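You operate a simulated robot arm through the tools that you are given. There is no shell and no other tool.

You run a simulated robot arm. Do the job below in one go: nothing can be reset, and whatever is moved stays where it is left.

JOB
Warm the booth up: mains and air on, damper open, heat on low.
Fine: watch the air gauge reach the green.
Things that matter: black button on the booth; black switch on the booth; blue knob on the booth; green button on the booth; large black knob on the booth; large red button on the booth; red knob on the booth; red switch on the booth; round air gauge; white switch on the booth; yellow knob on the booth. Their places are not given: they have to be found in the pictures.

It is judged by the outcome, as a careful person would: the job done as asked, and still so three seconds after it is handed in. It fails if anything else is knocked over, pushed out of place, dropped, spilled or broken.

ROBOT AND FRAMES
A 7-joint arm with a two-finger parallel gripper, fixed in place. Base frame: the origin is on the floor under the middle of its stand, x ahead of it, y to its left, z up. Readings come in cm, degrees, newtons and seconds.
It reaches about 147.9 cm from its shoulder. Its first joint turns from -166.0 to 166.0 degrees. Payload 4.4 kg.
Tool frame: the origin (TCP) lies between the finger pads and is the grasp point; the fingertips stand 2.3 cm ahead of it; z points along the fingers, y is the line along which they close. Largest opening 9.4 cm; finger width 3.8, thickness 1; the body of the gripper, 5.4 by 9.6 cm, starts 3.9 cm behind the TCP.
Orientation is that of the tool frame in the base frame, as a unit quaternion [x, y, z, w]. With the fingers straight down and closing along the base's y, the tool's x points along the base's -x, its y along +y and its z along -z.

CONTROLS
- The arm moves only by the tool apply_moves. Its argument "series" is a list of rows, each a list of 7 numbers: the shift along the tool's x, y, z in m, then the turn, a rotation vector about the tool's x, y, z in rad, then the finger opening in m, from 0 to 0.094. In form: [[tx, ty, tz, ax, ay, az, jaw], ...]. A call has 1 to 20 rows; each row shifts and turns the commanded pose from where the row before left it, along the tool's axes as they then stand. Each row takes 0.2 s and may step no farther than 5 cm and 8.6 degrees from the row before; otherwise, or with a gripper value out of range, the whole call is refused. A pose out of reach is approached as far as the arm can. The call stops where the force on the tool passes 40 N (or 10 N more than at its start, if that is more) or the arm is blocked; 0.2 s more then pass. Each finger travels about 7.2 cm/s and halts on what it meets, pressing with about 20 N; the grip force reading is that of the motor and also rises with nothing between the fingers. The clock runs only during rows and for 0.2 s after the last one: add rows that do not move to give the fingers time. The reply holds the time, the measured pose of the TCP, the force on the tool along the base axes, the opening and the grip force, in the units named above and with some noise, with the torque about the TCP (base axes, N m) and any sound that the robot's microphone picked up.
- Cameras (640 x 400 px; columns grow to the right, rows downward): "scene" is fixed at [4.48, -49.76, 114.35]; the picture's right is [0.66, -0.75, 0.00], its down [-0.30, -0.27, -0.92] and it looks along [0.69, 0.61, -0.40] (base axes); focal length 322 px, centre (320, 200). "wrist" rides on the gripper at [8.6, 1.6, -7.4] in the tool frame; the picture's right is [-0.18, 0.98, 0.00], its down [-0.58, -0.11, -0.81] and it looks along [-0.79, -0.15, 0.59] (tool axes); focal length 243 px, centre (320, 200).
- grab_frame(camera): a new picture of that camera. It takes no simulated time.
- probe_pixels(camera, pixels): for up to 12 pixels [column, row] of the newest picture of that camera ("zoom" is the newest enlarged one), the place [x, y, z] in the base frame of the surface seen there, good to about 0.2 cm, but the place of the scene camera against the robot may be out by one fixed shift of up to 2.5 cm in any direction. It takes no simulated time.
- enlarge(camera, box): a new picture of the part [left, top, right, bottom] of that camera's present view, enlarged. It takes no simulated time.
- hand_in(): hands the job in; it is judged then, once.

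Open the gripper and draw the arm clear of the work before you hand the job in, unless the task says otherwise.

The tools are called after "Emit:" by a JSON object that holds its "fn" and its "kwargs". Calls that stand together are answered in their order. apply_moves: Moves the arm, as the interface text tells. Its arguments: {"type":"object","properties":{"series":{"type":"array","items":{"type":"array","items":{"type":"number"}}}},"required":["series"]} The other tools are called the same way: grab_frame (camera) takes a picture; probe_pixels (camera, pixels) gives the place of the surface under pixels of a picture; enlarge (camera, box) takes an enlarged picture of a part of a camera's view; hand_in () hands the job in.

At the start:

```text
time: 0.0
eef_pos: [62.75, 12.04, 83.2]
tcp_rot: [0.0, 1.0, 0.0, 0.0]
ft_force: [0.0, -0.1, -0.7]
wrist_torque: [0.02, -0.01, -0.01]
gripper_width: 9.41
grasp_force: 0.0
```

scene: 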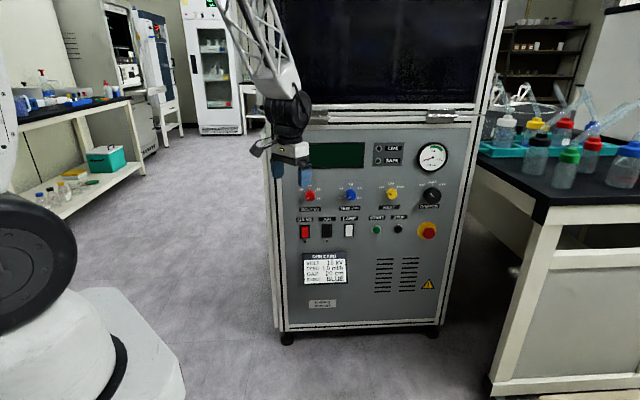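
wrist: 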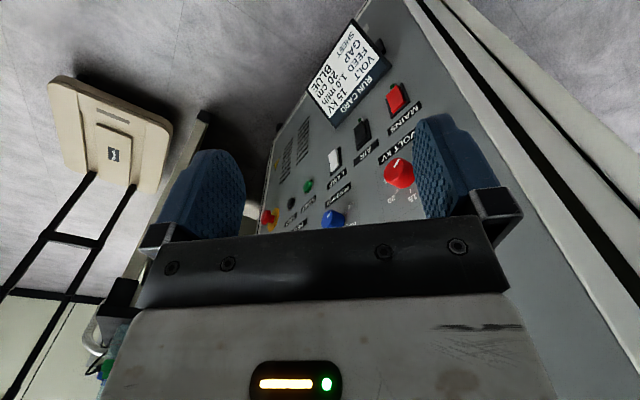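

The scene shows the booth panel with knobs (row ~195), switches (row ~231) and a gauge at (432,157). I enlarge the panel to read the labels.

Emit:
{"fn": "enlarge", "kwargs": {"camera": "scene", "box": [280, 130, 470, 250]}}

Emit:
{"fn": "enlarge", "kwargs": {"camera": "scene", "box": [290, 240, 450, 340]}}

Emit:
{"fn": "enlarge", "kwargs": {"camera": "wrist", "box": [240, 0, 480, 240]}}

```text
3.33 times, centred on (375, 190) of scene
```

zoom: 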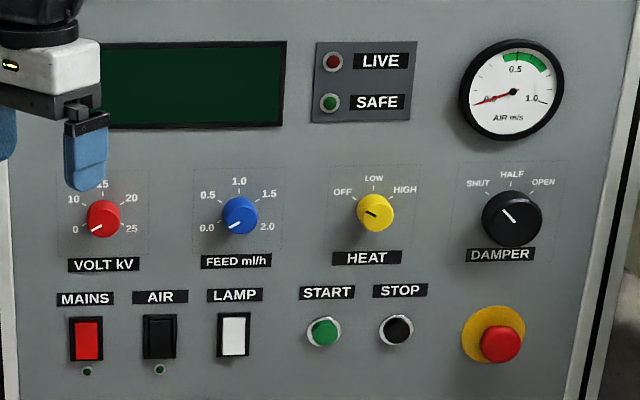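

```text
4.00 times, centred on (370, 290) of scene
```

zoom: 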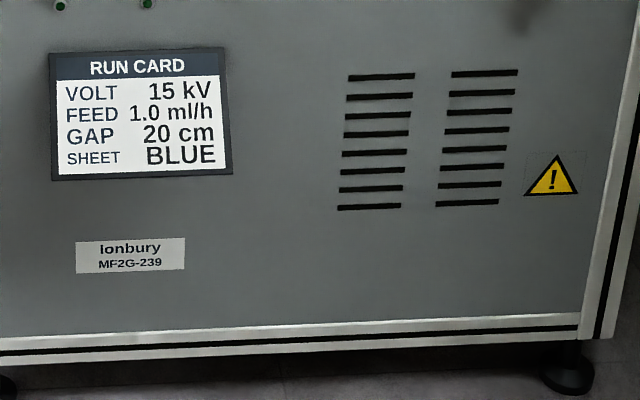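

```text
1.67 times, centred on (360, 120) of wrist
```

zoom: 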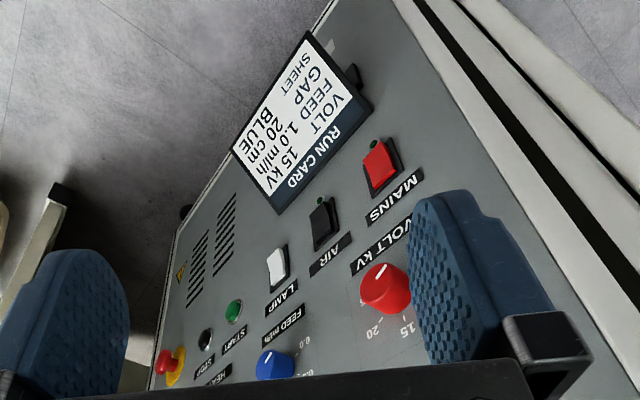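

The labels read MAINS (red rocker), AIR (black rocker), HEAT (yellow knob, at OFF), DAMPER (large black knob, at SHUT), plus a red e-stop. I probe the panel positions in the scene picture.

Emit:
{"fn": "enlarge", "kwargs": {"camera": "scene", "box": [280, 130, 470, 250]}}

Emit:
{"fn": "probe_pixels", "kwargs": {"camera": "zoom", "pixels": [[86, 340], [160, 337], [234, 333], [103, 218], [239, 216], [375, 213], [512, 218], [501, 344], [30, 380], [560, 380], [300, 250], [430, 180]]}}

```text
3.33 times, centred on (375, 190) of scene
```

zoom: 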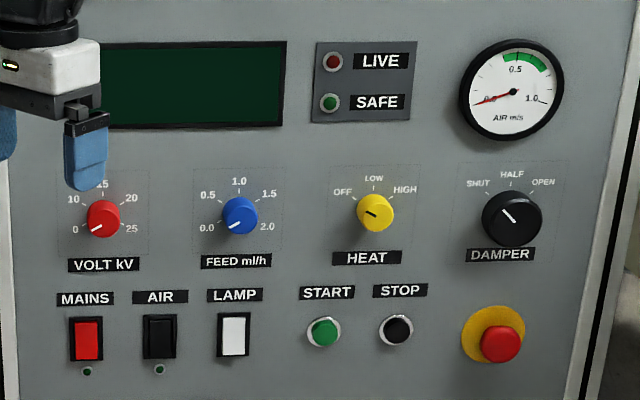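

```text
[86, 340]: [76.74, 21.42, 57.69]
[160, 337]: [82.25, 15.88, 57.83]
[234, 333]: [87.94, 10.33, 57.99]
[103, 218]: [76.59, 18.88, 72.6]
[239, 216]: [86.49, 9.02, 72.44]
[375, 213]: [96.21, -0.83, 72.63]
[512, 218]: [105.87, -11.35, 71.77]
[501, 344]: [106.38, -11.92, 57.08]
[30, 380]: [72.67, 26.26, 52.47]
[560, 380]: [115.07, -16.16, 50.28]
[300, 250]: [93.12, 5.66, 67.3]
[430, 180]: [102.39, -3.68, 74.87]
```

The panel is vertical, facing the robot at 45° (x+y≈98.9, scene estimate), with right direction (0.71,-0.71,0). I back off/lower a bit, then turn the tool to point at the panel with the camera underneath.

Emit:
{"fn": "apply_moves", "kwargs": {"series": [[-0.0075, -0.018, 0.0425, 0, 0, 0, 0.094], [-0.0075, -0.018, 0.0425, 0, 0, 0, 0.094], [-0.0075, -0.018, 0.0425, 0, 0, 0, 0.094], [-0.0075, -0.018, 0.0425, 0, 0, 0, 0.094], [0, 0, 0, -0.05116, -0.12354, -0.05116, 0.094], [0, 0, 0, -0.05116, -0.12354, -0.05116, 0.094], [0, 0, 0, -0.05116, -0.12354, -0.05116, 0.094], [0, 0, 0, -0.05116, -0.12354, -0.05116, 0.094], [0, 0, 0, -0.05116, -0.12354, -0.05116, 0.094], [0, 0, 0, -0.05116, -0.12354, -0.05116, 0.094], [0, 0, 0, -0.05116, -0.12354, -0.05116, 0.094], [0, 0, 0, -0.05116, -0.12354, -0.05116, 0.094], [0, 0, 0, -0.05116, -0.12354, -0.05116, 0.094], [0, 0, 0, -0.05116, -0.12354, -0.05116, 0.094], [0, 0, 0, -0.05116, -0.12354, -0.05116, 0.094], [0, 0, 0, -0.05116, -0.12354, -0.05116, 0.094]]}}

Emit:
{"fn": "grab_frame", "kwargs": {"camera": "wrist"}}

Emit:
{"fn": "grab_frame", "kwargs": {"camera": "scene"}}

```text
time: 3.4
eef_pos: [65.76, 4.75, 66.13]
tcp_rot: [-0.27, 0.653, 0.27, 0.654]
ft_force: [0.3, 0.4, 0.6]
wrist_torque: [-0.04, 0.02, -0.03]
gripper_width: 9.42
grasp_force: 0.0
```

```text
taken
```

wrist: 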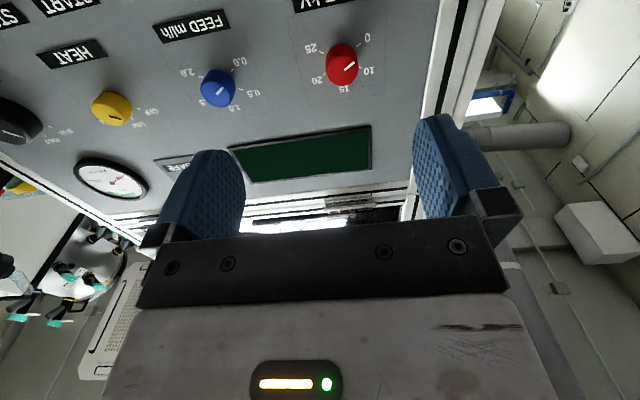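

```text
taken
```

scene: 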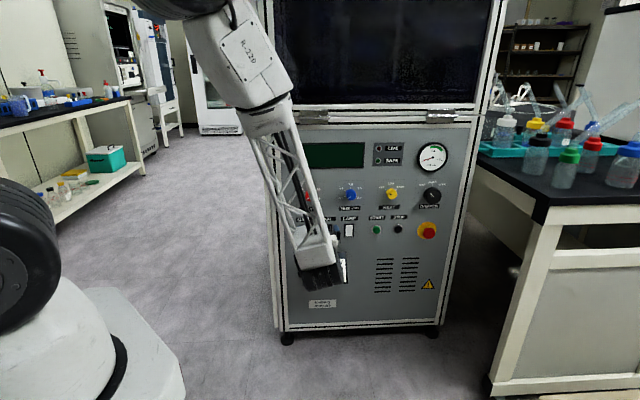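

The wrist view sees the knobs upside-down: red (342,62), blue (217,88), yellow (111,107), black (15,120). I probe these to get the offset between the scene camera and the robot.

Emit:
{"fn": "enlarge", "kwargs": {"camera": "wrist", "box": [0, 0, 400, 240]}}

Emit:
{"fn": "probe_pixels", "kwargs": {"camera": "wrist", "pixels": [[344, 57], [220, 82], [112, 102], [200, 50], [300, 110], [110, 180], [260, 60], [25, 110]]}}

Emit:
{"fn": "enlarge", "kwargs": {"camera": "scene", "box": [330, 130, 460, 250]}}

```text
1.60 times, centred on (200, 120) of wrist
```

zoom: 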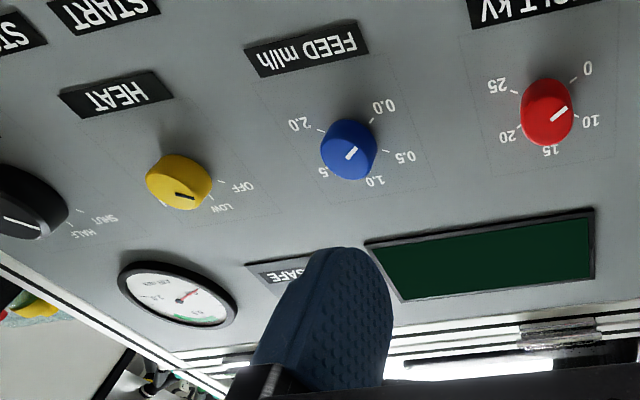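

```text
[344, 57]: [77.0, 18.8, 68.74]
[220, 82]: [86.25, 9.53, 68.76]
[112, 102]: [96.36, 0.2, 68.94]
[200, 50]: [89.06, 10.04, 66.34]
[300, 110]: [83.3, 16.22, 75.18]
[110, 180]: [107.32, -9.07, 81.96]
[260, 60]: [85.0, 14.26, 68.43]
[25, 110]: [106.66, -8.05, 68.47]
```

```text
3.33 times, centred on (395, 190) of scene
```

zoom: 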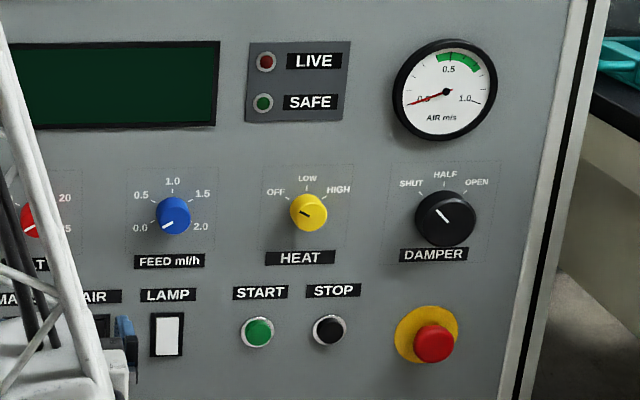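

The probed pixels hit the knob undersides, so I compare flat label features seen in both cameras (FEED and HEAT labels) to determine the scene camera shift.

Emit:
{"fn": "probe_pixels", "kwargs": {"camera": "zoom", "pixels": [[169, 262], [300, 257], [446, 91], [307, 213], [444, 218], [433, 343], [172, 215], [167, 335], [440, 255]]}}

Emit:
{"fn": "probe_pixels", "kwargs": {"camera": "wrist", "pixels": [[192, 25], [73, 53], [113, 182], [115, 115], [341, 69], [219, 94], [111, 119], [18, 137], [10, 130], [14, 136]]}}

```text
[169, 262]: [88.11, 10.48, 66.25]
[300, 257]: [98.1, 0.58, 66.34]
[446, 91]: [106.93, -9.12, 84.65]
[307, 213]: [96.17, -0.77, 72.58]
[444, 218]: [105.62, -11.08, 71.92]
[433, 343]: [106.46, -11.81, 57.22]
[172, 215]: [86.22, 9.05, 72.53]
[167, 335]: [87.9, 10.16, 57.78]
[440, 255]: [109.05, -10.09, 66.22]
```

```text
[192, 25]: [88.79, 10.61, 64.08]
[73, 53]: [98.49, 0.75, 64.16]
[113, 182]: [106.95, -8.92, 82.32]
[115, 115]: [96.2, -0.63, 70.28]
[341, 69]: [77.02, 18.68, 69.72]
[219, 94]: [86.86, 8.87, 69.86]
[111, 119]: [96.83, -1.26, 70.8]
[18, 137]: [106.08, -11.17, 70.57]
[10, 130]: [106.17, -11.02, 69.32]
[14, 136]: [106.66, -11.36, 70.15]
```

The two cameras agree with a scene shift of about (+0.35,+0.15,-2.2) cm; the panel is at d=(x+y)/√2≈70.2. Now I lower to switch height, roll the tool 90° so closed fingers form a 2 cm tall tip, and close the fingers to look at MAINS/AIR.

Emit:
{"fn": "apply_moves", "kwargs": {"series": [[0.0355, 0.0238, 0, 0, 0, 0, 0.06], [0.0355, 0.0238, 0, 0, 0, 0, 0.03], [0.0355, 0.0238, 0, 0, 0, 0, 0.0], [0, 0, 0, 0, 0, 0.1428, 0], [0, 0, 0, 0, 0, 0.1428, 0], [0, 0, 0, 0, 0, 0.1428, 0], [0, 0, 0, 0, 0, 0.1428, 0], [0, 0, 0, 0, 0, 0.1428, 0], [0, 0, 0, 0, 0, 0.1428, 0], [0, 0, 0, 0, 0, 0.1428, 0], [0, 0, 0, 0, 0, 0.1428, 0], [0, 0, 0, 0, 0, 0.1428, 0], [0, 0, 0, 0, 0, 0.1428, 0], [0, 0, 0, 0, 0, 0.1428, 0]]}}

Emit:
{"fn": "grab_frame", "kwargs": {"camera": "wrist"}}

Emit:
{"fn": "grab_frame", "kwargs": {"camera": "scene"}}

```text
time: 6.4
eef_pos: [62.04, 9.62, 56.61]
tcp_rot: [0.271, 0.653, 0.653, 0.271]
ft_force: [0.1, -0.2, 0.6]
wrist_torque: [0.03, -0.04, -0.04]
gripper_width: 0.03
grasp_force: 20.0
out of reach, approached as far as the arm can: row 3
```

```text
taken
```

wrist: 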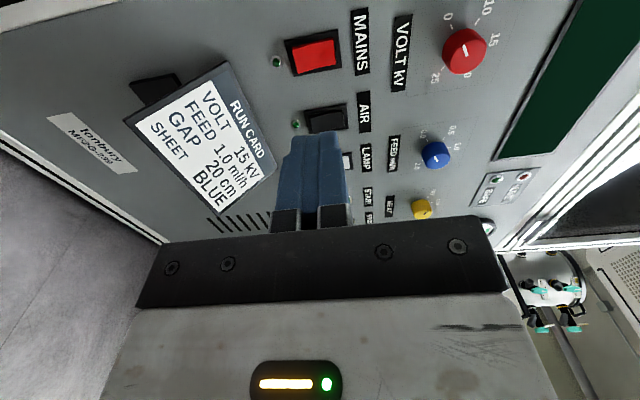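

```text
taken
```

scene: 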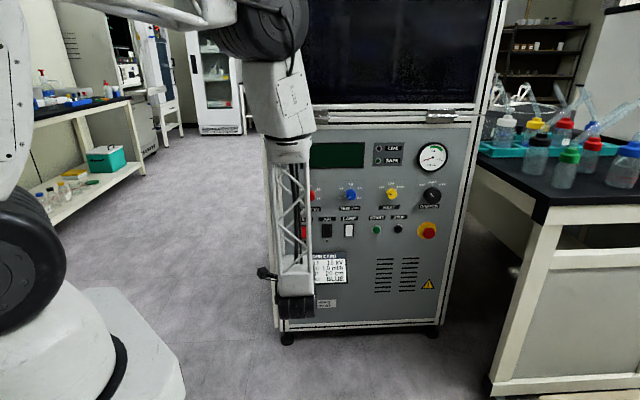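

The rocker MAINS is at (315,53) and AIR at (327,118) in the wrist view (image right = up). I enlarge it to see the rocker tilt.

Emit:
{"fn": "enlarge", "kwargs": {"camera": "wrist", "box": [250, 10, 410, 150]}}

Emit:
{"fn": "probe_pixels", "kwargs": {"camera": "wrist", "pixels": [[292, 57], [304, 55], [315, 53], [326, 50], [336, 48], [312, 122], [327, 118], [340, 115], [362, 42], [363, 112], [328, 20], [276, 62]]}}

```text
2.86 times, centred on (330, 80) of wrist
```

zoom: 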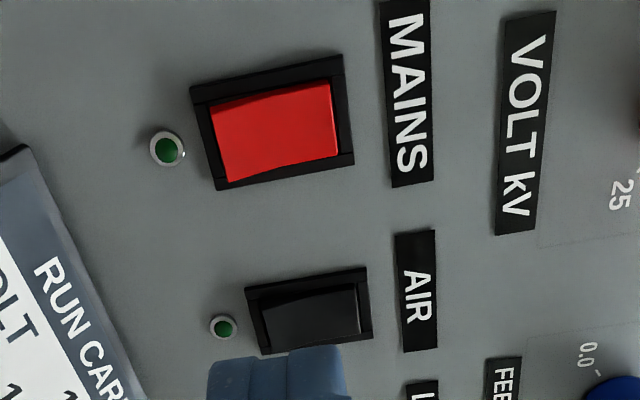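

```text
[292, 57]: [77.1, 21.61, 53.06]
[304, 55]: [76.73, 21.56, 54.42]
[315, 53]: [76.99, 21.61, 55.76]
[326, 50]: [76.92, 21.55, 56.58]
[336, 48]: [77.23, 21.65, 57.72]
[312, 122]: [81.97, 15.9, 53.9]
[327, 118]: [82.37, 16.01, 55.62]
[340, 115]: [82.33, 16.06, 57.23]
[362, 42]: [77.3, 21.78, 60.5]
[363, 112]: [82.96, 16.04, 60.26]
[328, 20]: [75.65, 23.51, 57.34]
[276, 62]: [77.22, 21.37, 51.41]
```

The lower halves of both rockers look slightly more raised (AIR lower d≈69.2 vs 69.6 above). I move closer in front of MAINS to check the tilt better.

Emit:
{"fn": "apply_moves", "kwargs": {"series": [[-0.0075, -0.007, 0.0377, 0, 0, 0, 0], [-0.0075, -0.007, 0.0377, 0, 0, 0, 0], [-0.0075, -0.007, 0.0377, 0, 0, 0, 0], [0, 0, 0, 0, 0, 0, 0]]}}

Emit:
{"fn": "grab_frame", "kwargs": {"camera": "wrist"}}

Emit:
{"fn": "enlarge", "kwargs": {"camera": "scene", "box": [280, 180, 420, 280]}}

Emit:
{"fn": "enlarge", "kwargs": {"camera": "wrist", "box": [200, 40, 420, 180]}}

```text
time: 7.4
eef_pos: [71.69, 15.92, 54.5]
tcp_rot: [0.271, 0.654, 0.652, 0.271]
ft_force: [0.5, 1.0, -0.8]
wrist_torque: [0.0, -0.02, 0.01]
gripper_width: 0.0
grasp_force: 19.0
```

```text
taken
```

wrist: 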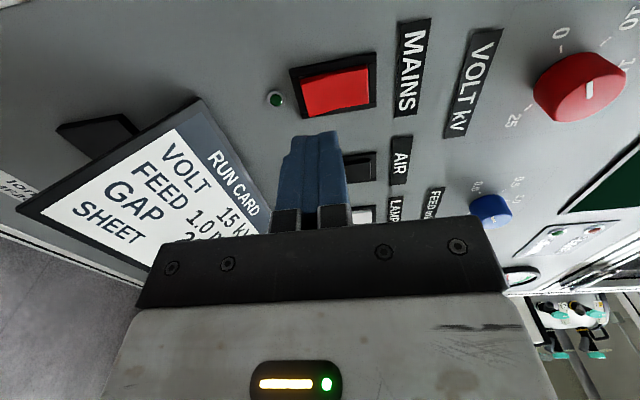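

```text
4.00 times, centred on (350, 230) of scene
```

zoom: 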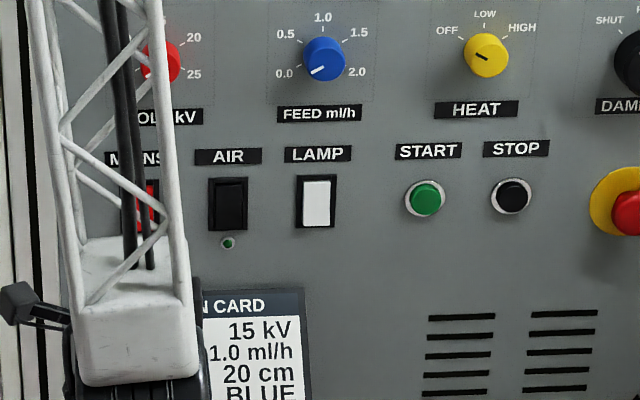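

```text
2.86 times, centred on (310, 110) of wrist
```

zoom: 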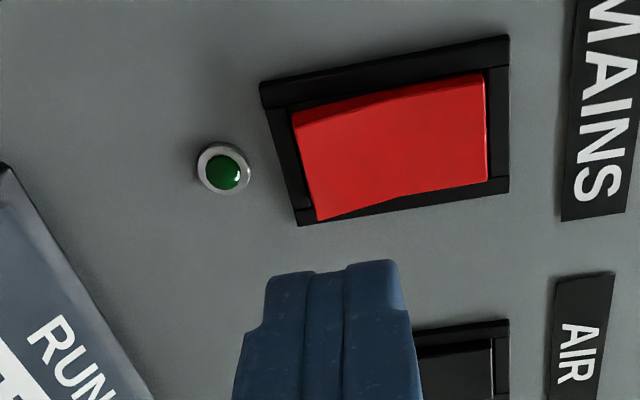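

The rocker's lower half (left side in the wrist picture) is raised and the LED beside it is unlit, so I press the lower half. I lower by 0.3 cm and advance gently until contact.

Emit:
{"fn": "apply_moves", "kwargs": {"series": [[0, -0.003, 0.015, 0, 0, 0, 0], [0.001, 0, 0.015, 0, 0, 0, 0], [0, 0, 0.012, 0, 0, 0, 0], [0, 0, 0.003, 0, 0, 0, 0], [0, 0, 0.003, 0, 0, 0, 0], [0, 0, 0.003, 0, 0, 0, 0], [0, 0, 0.002, 0, 0, 0, 0], [0, 0, 0.002, 0, 0, 0, 0]]}}

Emit:
{"fn": "enlarge", "kwargs": {"camera": "wrist", "box": [200, 40, 420, 180]}}

```text
time: 9.1
eef_pos: [75.2, 19.7, 54.03]
tcp_rot: [0.272, 0.653, 0.653, 0.271]
ft_force: [-5.2, -6.0, 3.6]
wrist_torque: [0.12, -0.13, 0.05]
gripper_width: 0.0
grasp_force: 19.8
stopped in row 8: the force on the tool passed its limit at 47 N (the readings are from after the stop); the commanded pose is now the measured one
```

```text
2.86 times, centred on (310, 110) of wrist
```

zoom: 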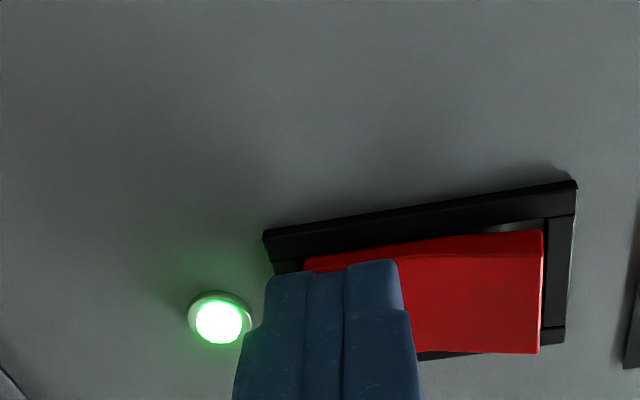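

The MAINS LED is now lit green. I retract 4 cm and shift 7.7 cm right to AIR, then look.

Emit:
{"fn": "apply_moves", "kwargs": {"series": [[0, 0, -0.02, 0, 0, 0, 0], [0, 0, -0.02, 0, 0, 0, 0], [-0.0385, 0, 0, 0, 0, 0, 0], [-0.0385, 0.001, 0, 0, 0, 0, 0], [0, 0, 0, 0, 0, 0, 0]]}}

Emit:
{"fn": "grab_frame", "kwargs": {"camera": "wrist"}}

Emit:
{"fn": "enlarge", "kwargs": {"camera": "wrist", "box": [200, 40, 420, 180]}}

Emit:
{"fn": "grab_frame", "kwargs": {"camera": "scene"}}

```text
time: 10.3
eef_pos: [77.83, 11.35, 53.92]
tcp_rot: [0.271, 0.653, 0.653, 0.271]
ft_force: [0.3, 0.5, -0.2]
wrist_torque: [0.02, 0.0, -0.05]
gripper_width: 0.0
grasp_force: 20.1
```

```text
taken
```

wrist: 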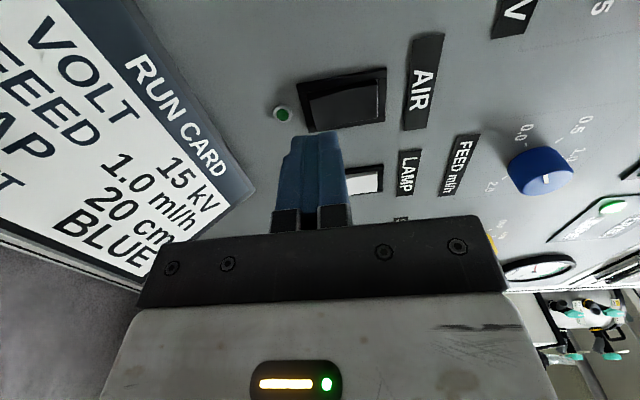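

```text
2.86 times, centred on (310, 110) of wrist
```

zoom: 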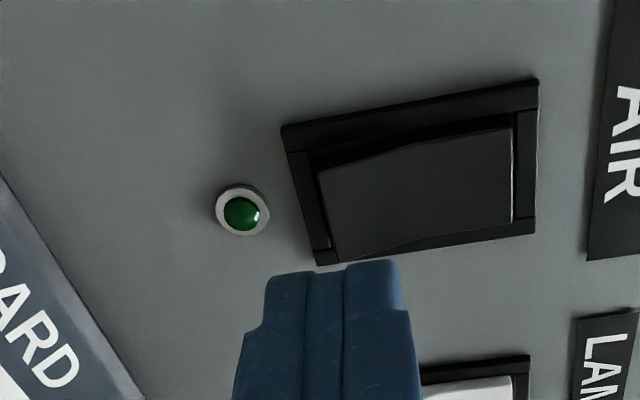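

```text
taken
```

scene: 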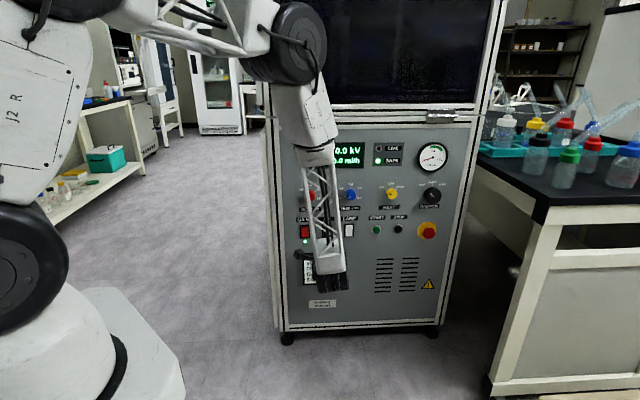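

Mains is live (display and SAFE lamp on). AIR's lower half is raised in the same way and the fingertip is aligned, so I press it.

Emit:
{"fn": "apply_moves", "kwargs": {"series": [[0, 0.0015, 0.015, 0, 0, 0, 0], [0, 0, 0.015, 0, 0, 0, 0], [0, 0, 0.003, 0, 0, 0, 0], [0, 0, 0.003, 0, 0, 0, 0], [0, 0, 0.003, 0, 0, 0, 0], [0, 0, 0.002, 0, 0, 0, 0], [0, 0, 0.002, 0, 0, 0, 0]]}}

Emit:
{"fn": "enlarge", "kwargs": {"camera": "wrist", "box": [200, 40, 420, 180]}}

```text
time: 11.8
eef_pos: [80.89, 14.19, 54.19]
tcp_rot: [0.272, 0.653, 0.653, 0.272]
ft_force: [-3.0, -4.7, 0.9]
wrist_torque: [0.06, -0.06, 0.01]
gripper_width: 0.01
grasp_force: 20.3
stopped in row 7: the force on the tool passed its limit at 48 N (the readings are from after the stop); the commanded pose is now the measured one
```

```text
2.86 times, centred on (310, 110) of wrist
```

zoom: 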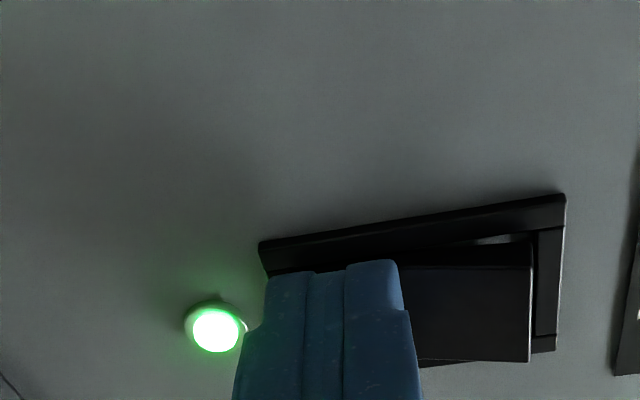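

AIR LED is lit. Next is the damper: I retract 15 cm, move right 35.6 cm and up 15.5 cm in free space, opening the gripper.

Emit:
{"fn": "apply_moves", "kwargs": {"series": [[0, 0, -0.02, 0, 0, 0, 0], [0, 0, -0.04, 0, 0, 0, 0], [0, 0, -0.045, 0, 0, 0, 0], [0, 0, -0.045, 0, 0, 0, 0], [-0.0396, 0.0172, 0, 0, 0, 0, 0.02], [-0.0396, 0.0172, 0, 0, 0, 0, 0.05], [-0.0396, 0.0172, 0, 0, 0, 0, 0.08], [-0.0396, 0.0172, 0, 0, 0, 0, 0.094], [-0.0396, 0.0172, 0, 0, 0, 0, 0.094], [-0.0396, 0.0172, 0, 0, 0, 0, 0.094], [-0.0396, 0.0172, 0, 0, 0, 0, 0.094], [-0.0396, 0.0172, 0, 0, 0, 0, 0.094], [-0.0396, 0.0172, 0, 0, 0, 0, 0.094], [0, 0, 0, 0, 0, 0, 0.094]]}}

Emit:
{"fn": "grab_frame", "kwargs": {"camera": "wrist"}}

Emit:
{"fn": "grab_frame", "kwargs": {"camera": "scene"}}

```text
time: 14.8
eef_pos: [95.25, -21.68, 69.81]
tcp_rot: [0.273, 0.653, 0.653, 0.271]
ft_force: [0.3, 0.2, -0.8]
wrist_torque: [-0.04, -0.05, -0.01]
gripper_width: 9.42
grasp_force: 0.0
```

```text
taken
```

wrist: 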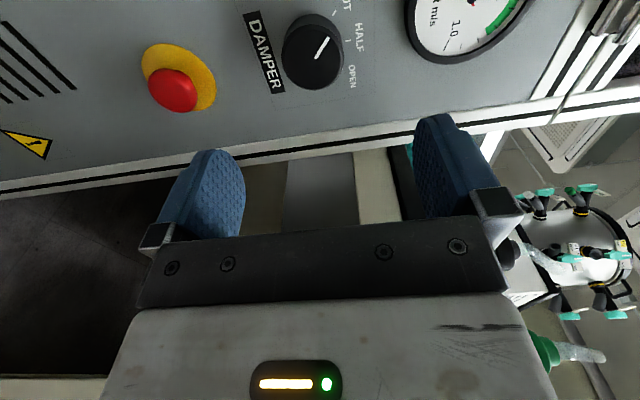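

```text
taken
```

scene: 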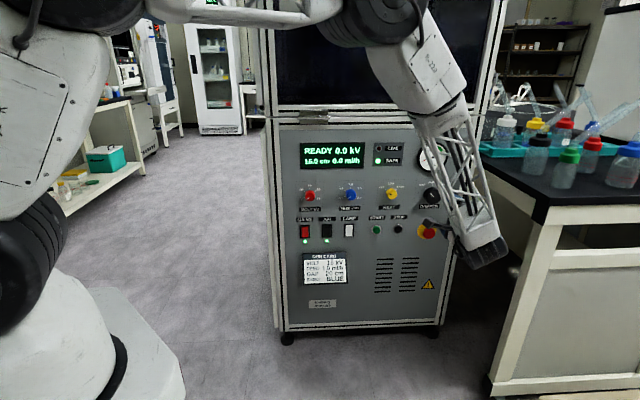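

AIR and MAINS LEDs are lit and the display reads READY. The gripper is near the bench at the right, so I probe bench/damper points before rolling the tool.

Emit:
{"fn": "probe_pixels", "kwargs": {"camera": "scene", "pixels": [[500, 172], [545, 195], [520, 185], [560, 215], [500, 245], [540, 150]]}}

Emit:
{"fn": "enlarge", "kwargs": {"camera": "wrist", "box": [220, 0, 420, 120]}}

Emit:
{"fn": "probe_pixels", "kwargs": {"camera": "wrist", "pixels": [[314, 66], [312, 52], [284, 60], [340, 46], [325, 90], [300, 22], [336, 20], [360, 30], [270, 60], [320, 110]]}}

```text
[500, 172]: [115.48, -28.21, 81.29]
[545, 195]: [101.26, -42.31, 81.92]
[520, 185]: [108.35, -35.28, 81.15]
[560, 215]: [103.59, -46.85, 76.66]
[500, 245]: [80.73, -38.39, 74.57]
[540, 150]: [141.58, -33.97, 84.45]
```

```text
3.20 times, centred on (320, 60) of wrist
```

zoom: 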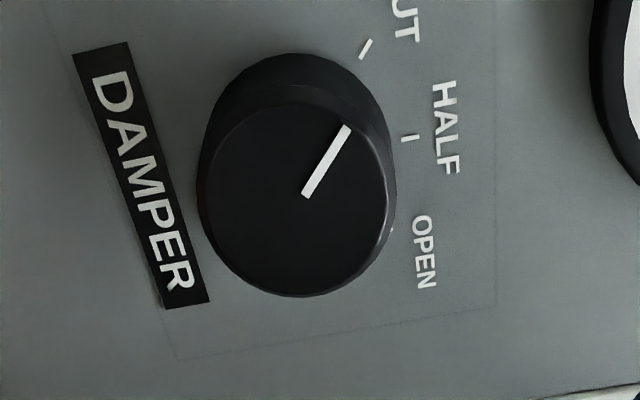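

```text
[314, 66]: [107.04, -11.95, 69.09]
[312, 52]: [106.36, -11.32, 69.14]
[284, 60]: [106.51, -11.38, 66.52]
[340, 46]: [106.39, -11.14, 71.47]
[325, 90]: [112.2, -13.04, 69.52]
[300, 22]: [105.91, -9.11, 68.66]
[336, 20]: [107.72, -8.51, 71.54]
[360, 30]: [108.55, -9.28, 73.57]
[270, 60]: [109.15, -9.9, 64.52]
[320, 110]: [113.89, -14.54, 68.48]
```

The bench edge is ~14 cm right of the tool, so rolling is safe. I probe knob edges and tick marks to get the damper knob's centre and the tick angles.

Emit:
{"fn": "probe_pixels", "kwargs": {"camera": "wrist", "pixels": [[284.5, 61.6], [340.5, 58.4], [312.8, 88], [313.75, 31.5], [334.1, 12.5], [348.1, 40.6], [312.5, 60], [315.5, 60.3], [328.5, 39.7], [352, 75], [290, 35], [335, 36]]}}

```text
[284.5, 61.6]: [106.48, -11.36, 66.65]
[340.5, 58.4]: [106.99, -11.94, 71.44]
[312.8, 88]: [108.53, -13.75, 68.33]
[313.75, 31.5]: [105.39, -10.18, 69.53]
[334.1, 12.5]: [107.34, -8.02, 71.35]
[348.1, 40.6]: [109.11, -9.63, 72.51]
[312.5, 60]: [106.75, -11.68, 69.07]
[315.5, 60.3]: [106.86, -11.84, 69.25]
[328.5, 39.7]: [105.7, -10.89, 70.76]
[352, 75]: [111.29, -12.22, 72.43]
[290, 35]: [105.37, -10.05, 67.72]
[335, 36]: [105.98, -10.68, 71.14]
```

The damper knob centre is at s≈84.0, z≈69.1 (pointer at -45°, HALF tick straight up), face at d≈67.2, diameter ~4.8 cm. I align with it and roll back 90° so there is turning range for the clockwise turn.

Emit:
{"fn": "apply_moves", "kwargs": {"series": [[-0.0132, -0.007, 0, 0, 0, 0, 0.094], [0, 0, 0, 0, 0, -0.1428, 0.094], [0, 0, 0, 0, 0, -0.1428, 0.094], [0, 0, 0, 0, 0, -0.1428, 0.094], [0, 0, 0, 0, 0, -0.1428, 0.094], [0, 0, 0, 0, 0, -0.1428, 0.094], [0, 0, 0, 0, 0, -0.1428, 0.094], [0, 0, 0, 0, 0, -0.1428, 0.094], [0, 0, 0, 0, 0, -0.1428, 0.094], [0, 0, 0, 0, 0, -0.1428, 0.094], [0, 0, 0, 0, 0, -0.1428, 0.094], [0, 0, 0, 0, 0, -0.1428, 0.094], [0, 0, 0, 0, 0, 0, 0.094]]}}

Emit:
{"fn": "grab_frame", "kwargs": {"camera": "wrist"}}

Emit:
{"fn": "enlarge", "kwargs": {"camera": "scene", "box": [350, 110, 510, 250]}}

```text
time: 17.6
eef_pos: [96.19, -22.62, 69.0]
tcp_rot: [-0.269, 0.654, 0.269, 0.653]
ft_force: [-0.3, -0.4, -0.1]
wrist_torque: [0.01, 0.03, 0.02]
gripper_width: 9.4
grasp_force: 0.0
```

```text
taken
```

wrist: 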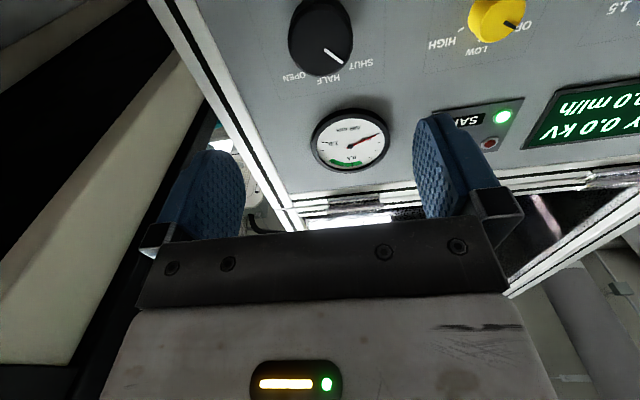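

```text
2.86 times, centred on (430, 180) of scene
```

zoom: 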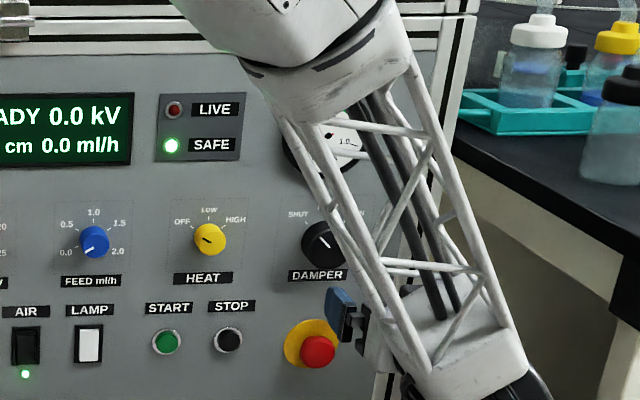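

The tool is centred (s≈84.0, z 69.0), and the wrist sees the damper knob at (321,36), gauge at (350,139), heat knob at (496,18). I enlarge to verify alignment and measure the heat knob.

Emit:
{"fn": "enlarge", "kwargs": {"camera": "wrist", "box": [260, 0, 560, 180]}}

Emit:
{"fn": "probe_pixels", "kwargs": {"camera": "wrist", "pixels": [[292, 50], [352, 40], [323, 70], [322, 48], [341, 62], [323, 48], [474, 48], [516, 25], [505, 21], [495, 32], [475, 22], [523, 12]]}}

```text
2.13 times, centred on (410, 90) of wrist
```

zoom: 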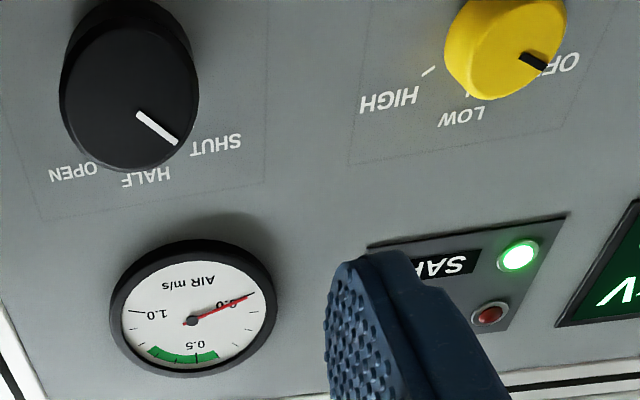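

```text
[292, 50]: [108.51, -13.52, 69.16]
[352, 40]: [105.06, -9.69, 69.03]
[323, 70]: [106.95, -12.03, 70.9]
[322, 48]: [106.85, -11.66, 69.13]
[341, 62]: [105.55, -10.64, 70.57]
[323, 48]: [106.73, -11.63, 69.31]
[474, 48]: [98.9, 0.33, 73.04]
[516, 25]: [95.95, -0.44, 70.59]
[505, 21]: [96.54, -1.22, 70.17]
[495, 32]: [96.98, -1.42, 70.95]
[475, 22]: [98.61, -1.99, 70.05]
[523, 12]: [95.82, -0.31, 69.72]
```

Alignment is good. I advance 15 cm so the open fingers straddle the damper knob (tips at d≈69.4, just short of the panel), watching force.

Emit:
{"fn": "apply_moves", "kwargs": {"series": [[0, 0, 0.045, 0, 0, 0, 0.094], [0, 0, 0.045, 0, 0, 0, 0.094], [0, 0, 0.035, 0, 0, 0, 0.094], [0, 0, 0.015, 0, 0, 0, 0.094], [0, 0, 0.008, 0, 0, 0, 0.094], [0, 0, 0, 0, 0, 0, 0.094]]}}

Emit:
{"fn": "grab_frame", "kwargs": {"camera": "wrist"}}

Emit:
{"fn": "enlarge", "kwargs": {"camera": "scene", "box": [350, 110, 510, 250]}}

```text
time: 19.0
eef_pos: [106.59, -12.17, 69.0]
tcp_rot: [-0.269, 0.654, 0.27, 0.653]
ft_force: [0.6, -0.1, -0.6]
wrist_torque: [0.01, -0.02, -0.02]
gripper_width: 9.4
grasp_force: 0.0
```

```text
taken
```

wrist: 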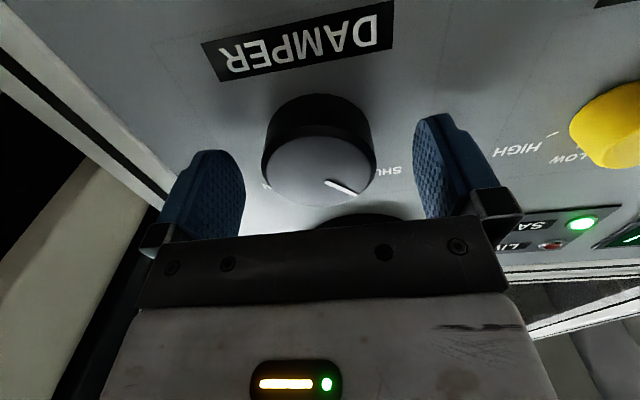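

```text
2.86 times, centred on (430, 180) of scene
```

zoom: 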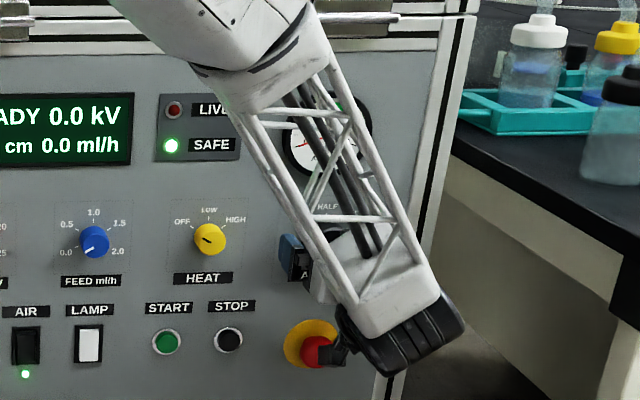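

The open fingers straddle the knob with no contact force. I advance 0.3 cm and close on it.

Emit:
{"fn": "apply_moves", "kwargs": {"series": [[0, 0, 0.003, 0, 0, 0, 0.07], [0, 0, 0, 0, 0, 0, 0.05], [0, 0, 0, 0, 0, 0, 0.04], [0, 0, 0, 0, 0, 0, 0.03], [0, 0, 0, 0, 0, 0, 0.03]]}}

Emit:
{"fn": "grab_frame", "kwargs": {"camera": "wrist"}}

```text
time: 20.2
eef_pos: [106.88, -12.03, 68.92]
tcp_rot: [-0.269, 0.654, 0.27, 0.654]
ft_force: [22.5, -16.4, -7.8]
wrist_torque: [-0.11, 0.23, 0.18]
gripper_width: 5.59
grasp_force: 44.7
```

```text
taken
```

wrist: 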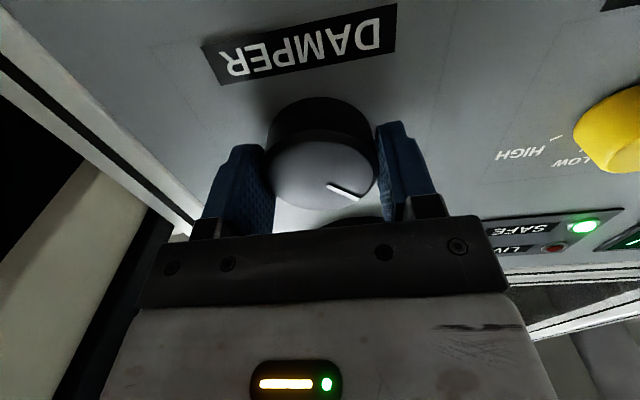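

The fingers closed on the knob at 5.6 cm; a lateral force of ~27 N to the right suggests the knob is slightly right of the TCP. I nudge right 0.15 cm to balance.

Emit:
{"fn": "apply_moves", "kwargs": {"series": [[0, -0.0015, 0, 0, 0, 0, 0.03], [0, 0, 0, 0, 0, 0, 0.03]]}}

```text
time: 20.8
eef_pos: [106.88, -11.94, 68.97]
tcp_rot: [-0.269, 0.654, 0.271, 0.653]
ft_force: [-23.9, -4.4, 10.1]
wrist_torque: [0.09, -0.04, 1.0]
gripper_width: 5.55
grasp_force: 44.8
```

Forces are smaller laterally now. I turn clockwise (+z of tool) in steps and watch.

Emit:
{"fn": "apply_moves", "kwargs": {"series": [[0, 0, 0, 0, 0, 0.1, 0.03], [0, 0, 0, 0, 0, 0.1, 0.03], [0, 0, 0, 0, 0, 0.1, 0.03], [0, 0, 0, 0, 0, 0, 0.03]]}}

Emit:
{"fn": "grab_frame", "kwargs": {"camera": "wrist"}}

```text
time: 21.8
eef_pos: [106.93, -11.84, 69.03]
tcp_rot: [-0.168, 0.687, 0.365, 0.605]
ft_force: [-35.6, 9.5, 5.6]
wrist_torque: [0.66, -0.66, 0.62]
gripper_width: 5.59
grasp_force: 44.5
```

```text
taken
```

wrist: 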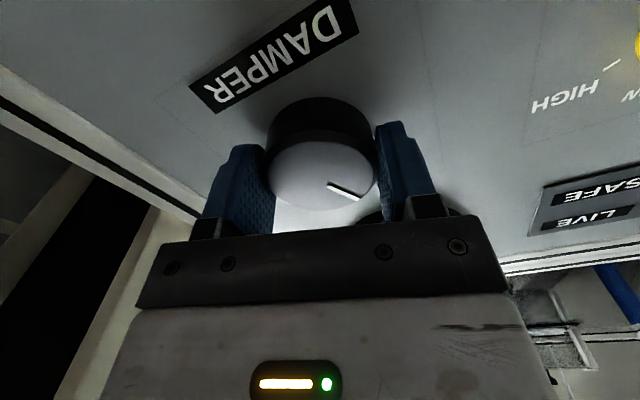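

The knob follows the gripper (pointer fixed in the wrist view at (345,190)). The tool is pushed left/back, so I relieve by shifting 0.12 cm left and 0.1 cm back.

Emit:
{"fn": "apply_moves", "kwargs": {"series": [[0.0003, 0.0011, -0.001, 0, 0, 0, 0.03], [0, 0, 0, 0, 0, 0, 0.03]]}}

```text
time: 22.4
eef_pos: [106.82, -11.91, 69.07]
tcp_rot: [-0.168, 0.687, 0.365, 0.605]
ft_force: [37.3, 6.2, -20.4]
wrist_torque: [-0.16, 0.17, 0.74]
gripper_width: 5.58
grasp_force: 45.1
```

The grip is stiff (≈450 N/cm), so I fine-adjust by the measured force (right 0.05, down 0.045, in 0.07 cm) to null it.

Emit:
{"fn": "apply_moves", "kwargs": {"series": [[0.000285, -0.0006, 0.0006, 0, 0, 0, 0.03], [0, 0, 0, 0, 0, 0, 0.03]]}}

```text
time: 23.0
eef_pos: [106.9, -11.99, 68.9]
tcp_rot: [-0.168, 0.687, 0.365, 0.606]
ft_force: [-20.7, 9.1, 10.1]
wrist_torque: [-0.1, 0.07, 0.96]
gripper_width: 5.58
grasp_force: 45.3
```

Forces are moderate; I apply a tiny relief and continue the clockwise turn.

Emit:
{"fn": "apply_moves", "kwargs": {"series": [[0, 0.0002, -0.0001, 0, 0, 0.1, 0.03], [0, 0, 0, 0, 0, 0.1, 0.03], [0, 0, 0, 0, 0, 0.1, 0.03], [0, 0, 0, 0, 0, 0, 0.03]]}}

Emit:
{"fn": "grab_frame", "kwargs": {"camera": "wrist"}}

```text
time: 24.1
eef_pos: [106.69, -11.96, 69.0]
tcp_rot: [-0.063, 0.704, 0.451, 0.545]
ft_force: [-16.7, 4.4, 8.1]
wrist_torque: [0.44, -0.44, 1.05]
gripper_width: 5.62
grasp_force: 45.0
stopped in row 4: the force on the tool passed its limit at 40 N (the readings are from after the stop); the commanded pose is now the measured one
```

```text
taken
```

wrist: 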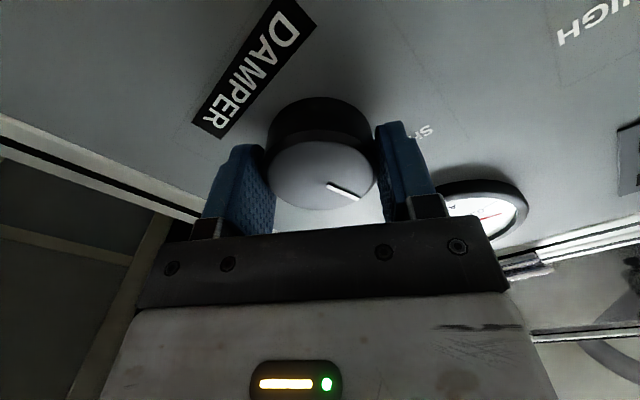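

About 35° turned, knob still tracking the gripper. I continue the turn with small relief.

Emit:
{"fn": "apply_moves", "kwargs": {"series": [[0.0001, 0.0002, -0.0002, 0, 0, 0.1, 0.03], [0, 0, 0, 0, 0, 0.1, 0.03], [0, 0, 0, 0, 0, 0.1, 0.03], [0, 0, 0, 0, 0, 0, 0.03]]}}

Emit:
{"fn": "grab_frame", "kwargs": {"camera": "wrist"}}

```text
time: 25.1
eef_pos: [106.83, -12.01, 68.97]
tcp_rot: [0.043, 0.706, 0.527, 0.471]
ft_force: [24.0, 12.9, 0.3]
wrist_torque: [0.04, -0.05, 0.34]
gripper_width: 5.57
grasp_force: 45.1
```

```text
taken
```

wrist: 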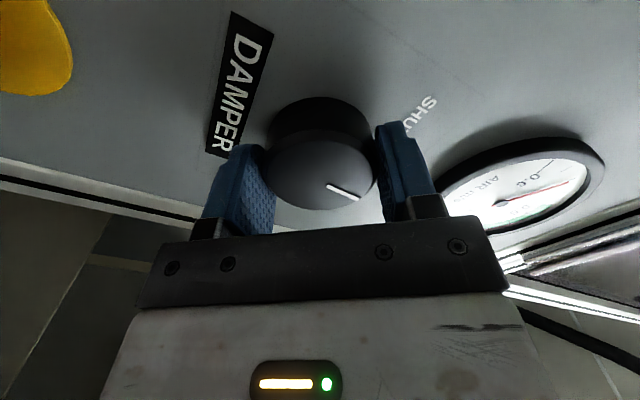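

About 52° turned and the gauge needle has started to rise. I continue for the remaining 38°.

Emit:
{"fn": "apply_moves", "kwargs": {"series": [[0, 0, 0.0003, 0, 0, 0.1, 0.03], [0, 0, 0, 0, 0, 0.1, 0.03], [0, 0, 0, 0, 0, 0.1, 0.03], [0, 0, 0, 0, 0, 0.1, 0.03], [0, 0, 0, 0, 0, 0.1, 0.03], [0, 0, 0, 0, 0, 0.1, 0.03], [0, 0, 0, 0, 0, 0.06, 0.03], [0, 0, 0, 0, 0, 0, 0.03]]}}

Emit:
{"fn": "grab_frame", "kwargs": {"camera": "wrist"}}

```text
time: 27.0
eef_pos: [106.82, -11.94, 68.98]
tcp_rot: [0.269, 0.653, 0.653, 0.274]
ft_force: [-10.6, 0.1, 6.1]
wrist_torque: [-0.05, 0.05, 0.87]
gripper_width: 5.6
grasp_force: 45.2
stopped in row 8: the force on the tool passed its limit at 41 N (the readings are from after the stop); the commanded pose is now the measured one
```

```text
taken
```

wrist: 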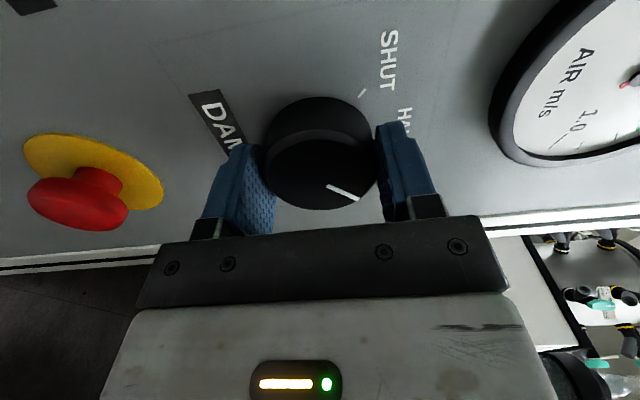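

The tool has turned a full 90°. I open the fingers and back straight off to check pointer and gauge.

Emit:
{"fn": "apply_moves", "kwargs": {"series": [[0, 0, 0, 0, 0, 0, 0.06], [0, 0, 0, 0, 0, 0, 0.08], [0, 0, 0, 0, 0, 0, 0.094], [0, 0, -0.03, 0, 0, 0, 0.094], [0, 0, -0.04, 0, 0, 0, 0.094], [0, 0, -0.04, 0, 0, 0, 0.094], [0, 0, -0.04, 0, 0, 0, 0.094], [0, 0, 0, 0, 0, 0, 0.094]]}}

Emit:
{"fn": "grab_frame", "kwargs": {"camera": "wrist"}}

Emit:
{"fn": "enlarge", "kwargs": {"camera": "wrist", "box": [220, 0, 540, 120]}}

Emit:
{"fn": "grab_frame", "kwargs": {"camera": "scene"}}

```text
time: 28.8
eef_pos: [96.25, -22.78, 69.17]
tcp_rot: [0.269, 0.653, 0.653, 0.275]
ft_force: [0.1, 0.4, -0.3]
wrist_torque: [-0.03, -0.01, 0.0]
gripper_width: 9.4
grasp_force: 0.1
```

```text
taken
```

wrist: 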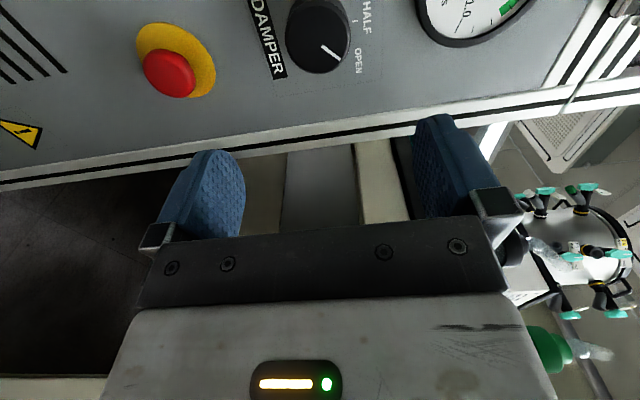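

```text
2.00 times, centred on (380, 60) of wrist
```

zoom: 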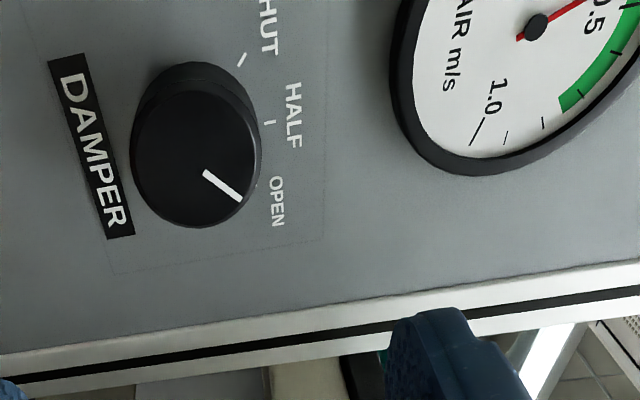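

```text
taken
```

scene: 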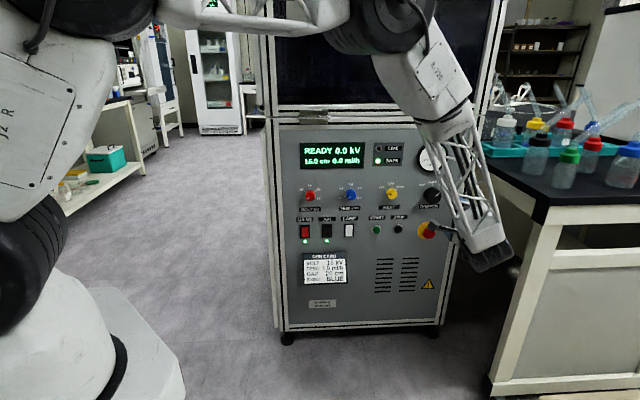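

The damper pointer now aims at OPEN. I probe pointer ends to check its angle, and will check the gauge after moving over to the heat knob.

Emit:
{"fn": "probe_pixels", "kwargs": {"camera": "wrist", "pixels": [[323, 46.5], [339.5, 59], [355, 21], [341, 29]]}}

```text
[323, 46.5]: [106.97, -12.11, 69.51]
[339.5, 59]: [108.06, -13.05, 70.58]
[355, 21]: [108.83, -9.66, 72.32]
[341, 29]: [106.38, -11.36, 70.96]
```

The pointer direction measures ~+45–53°. I roll back to 0° here to get the same view as before and compare precisely, also watching the gauge.

Emit:
{"fn": "apply_moves", "kwargs": {"series": [[0, 0, 0, 0, 0, -0.1428, 0.094], [0, 0, 0, 0, 0, -0.1428, 0.094], [0, 0, 0, 0, 0, -0.1428, 0.094], [0, 0, 0, 0, 0, -0.1428, 0.094], [0, 0, 0, 0, 0, -0.1428, 0.094], [0, 0, 0, 0, 0, -0.1428, 0.094], [0, 0, 0, 0, 0, -0.1428, 0.094], [0, 0, 0, 0, 0, -0.1428, 0.094], [0, 0, 0, 0, 0, -0.1428, 0.094], [0, 0, 0, 0, 0, -0.1428, 0.094], [0, 0, 0, 0, 0, -0.1428, 0.094], [0, 0, 0, 0, 0, 0, 0.094]]}}

Emit:
{"fn": "grab_frame", "kwargs": {"camera": "wrist"}}

Emit:
{"fn": "enlarge", "kwargs": {"camera": "wrist", "box": [260, 0, 420, 180]}}

```text
time: 31.4
eef_pos: [96.17, -22.47, 69.03]
tcp_rot: [-0.272, 0.652, 0.267, 0.655]
ft_force: [-0.6, 0.4, -0.1]
wrist_torque: [-0.02, -0.04, 0.0]
gripper_width: 9.42
grasp_force: 0.0
```

```text
taken
```

wrist: 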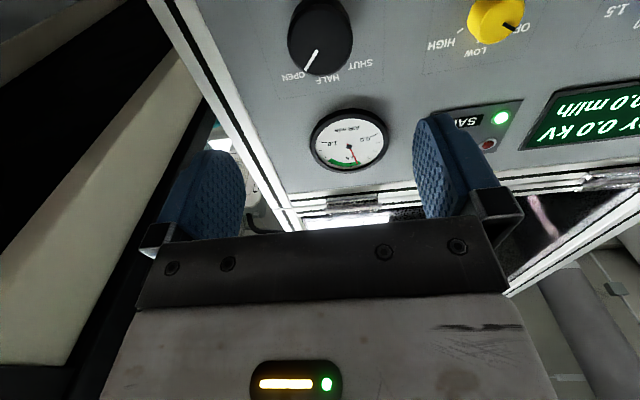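

```text
2.22 times, centred on (340, 90) of wrist
```

zoom: 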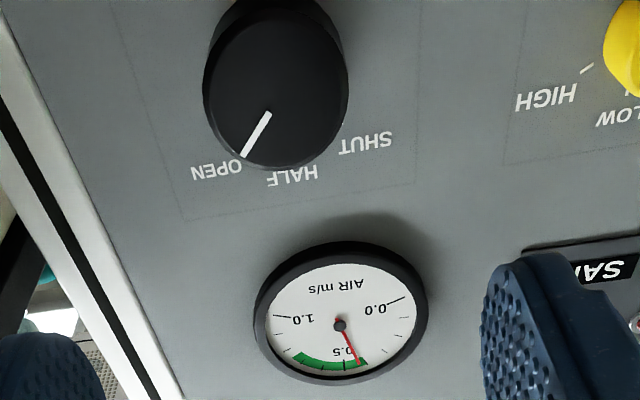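

The gauge needle is just entering the green band at (352,160). I probe the pointer ends in this view.

Emit:
{"fn": "probe_pixels", "kwargs": {"camera": "wrist", "pixels": [[316.1, 51.7], [307.1, 69.7], [308, 68], [315, 54], [312, 60]]}}

Emit:
{"fn": "enlarge", "kwargs": {"camera": "wrist", "box": [280, 10, 360, 90]}}

```text
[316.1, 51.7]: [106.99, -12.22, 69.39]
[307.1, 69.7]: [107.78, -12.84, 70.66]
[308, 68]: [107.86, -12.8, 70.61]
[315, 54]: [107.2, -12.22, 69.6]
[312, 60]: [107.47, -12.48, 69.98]
```

```text
5.00 times, centred on (320, 50) of wrist
```

zoom: 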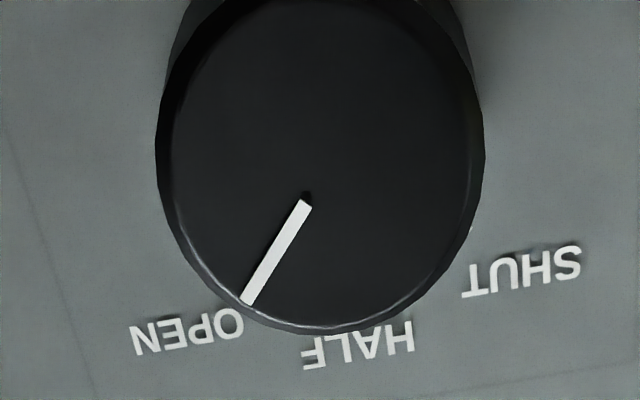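

The damper is at OPEN (mean ≈45°). Now I shift left 14.3 cm in free space to face the heat knob.

Emit:
{"fn": "apply_moves", "kwargs": {"series": [[0, 0.0477, 0, 0, 0, 0, 0.094], [0, 0.0477, 0, 0, 0, 0, 0.094], [0, 0.0477, 0, 0, 0, 0, 0.094], [0, 0, 0, 0, 0, 0, 0.094]]}}

Emit:
{"fn": "grab_frame", "kwargs": {"camera": "wrist"}}

Emit:
{"fn": "enlarge", "kwargs": {"camera": "wrist", "box": [260, 0, 380, 90]}}

```text
time: 32.4
eef_pos: [85.93, -12.22, 68.78]
tcp_rot: [-0.272, 0.652, 0.268, 0.655]
ft_force: [-0.1, -0.2, 0.7]
wrist_torque: [-0.06, 0.01, 0.0]
gripper_width: 9.41
grasp_force: 0.1
```

```text
taken
```

wrist: 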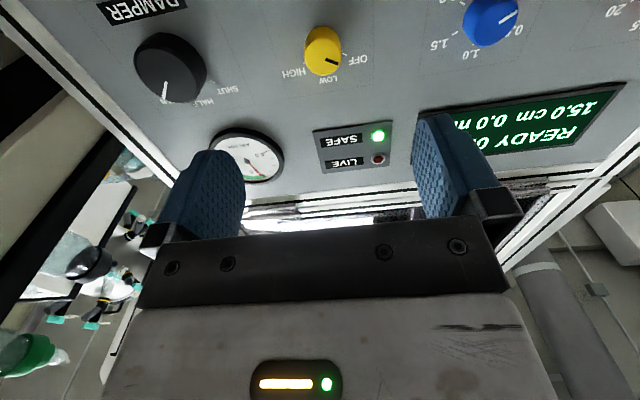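

```text
4.44 times, centred on (320, 45) of wrist
```

zoom: 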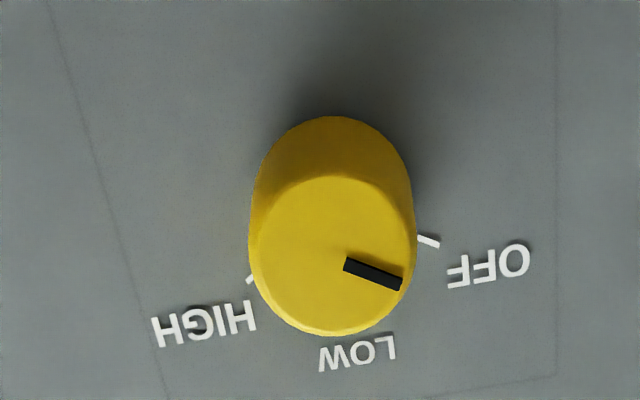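

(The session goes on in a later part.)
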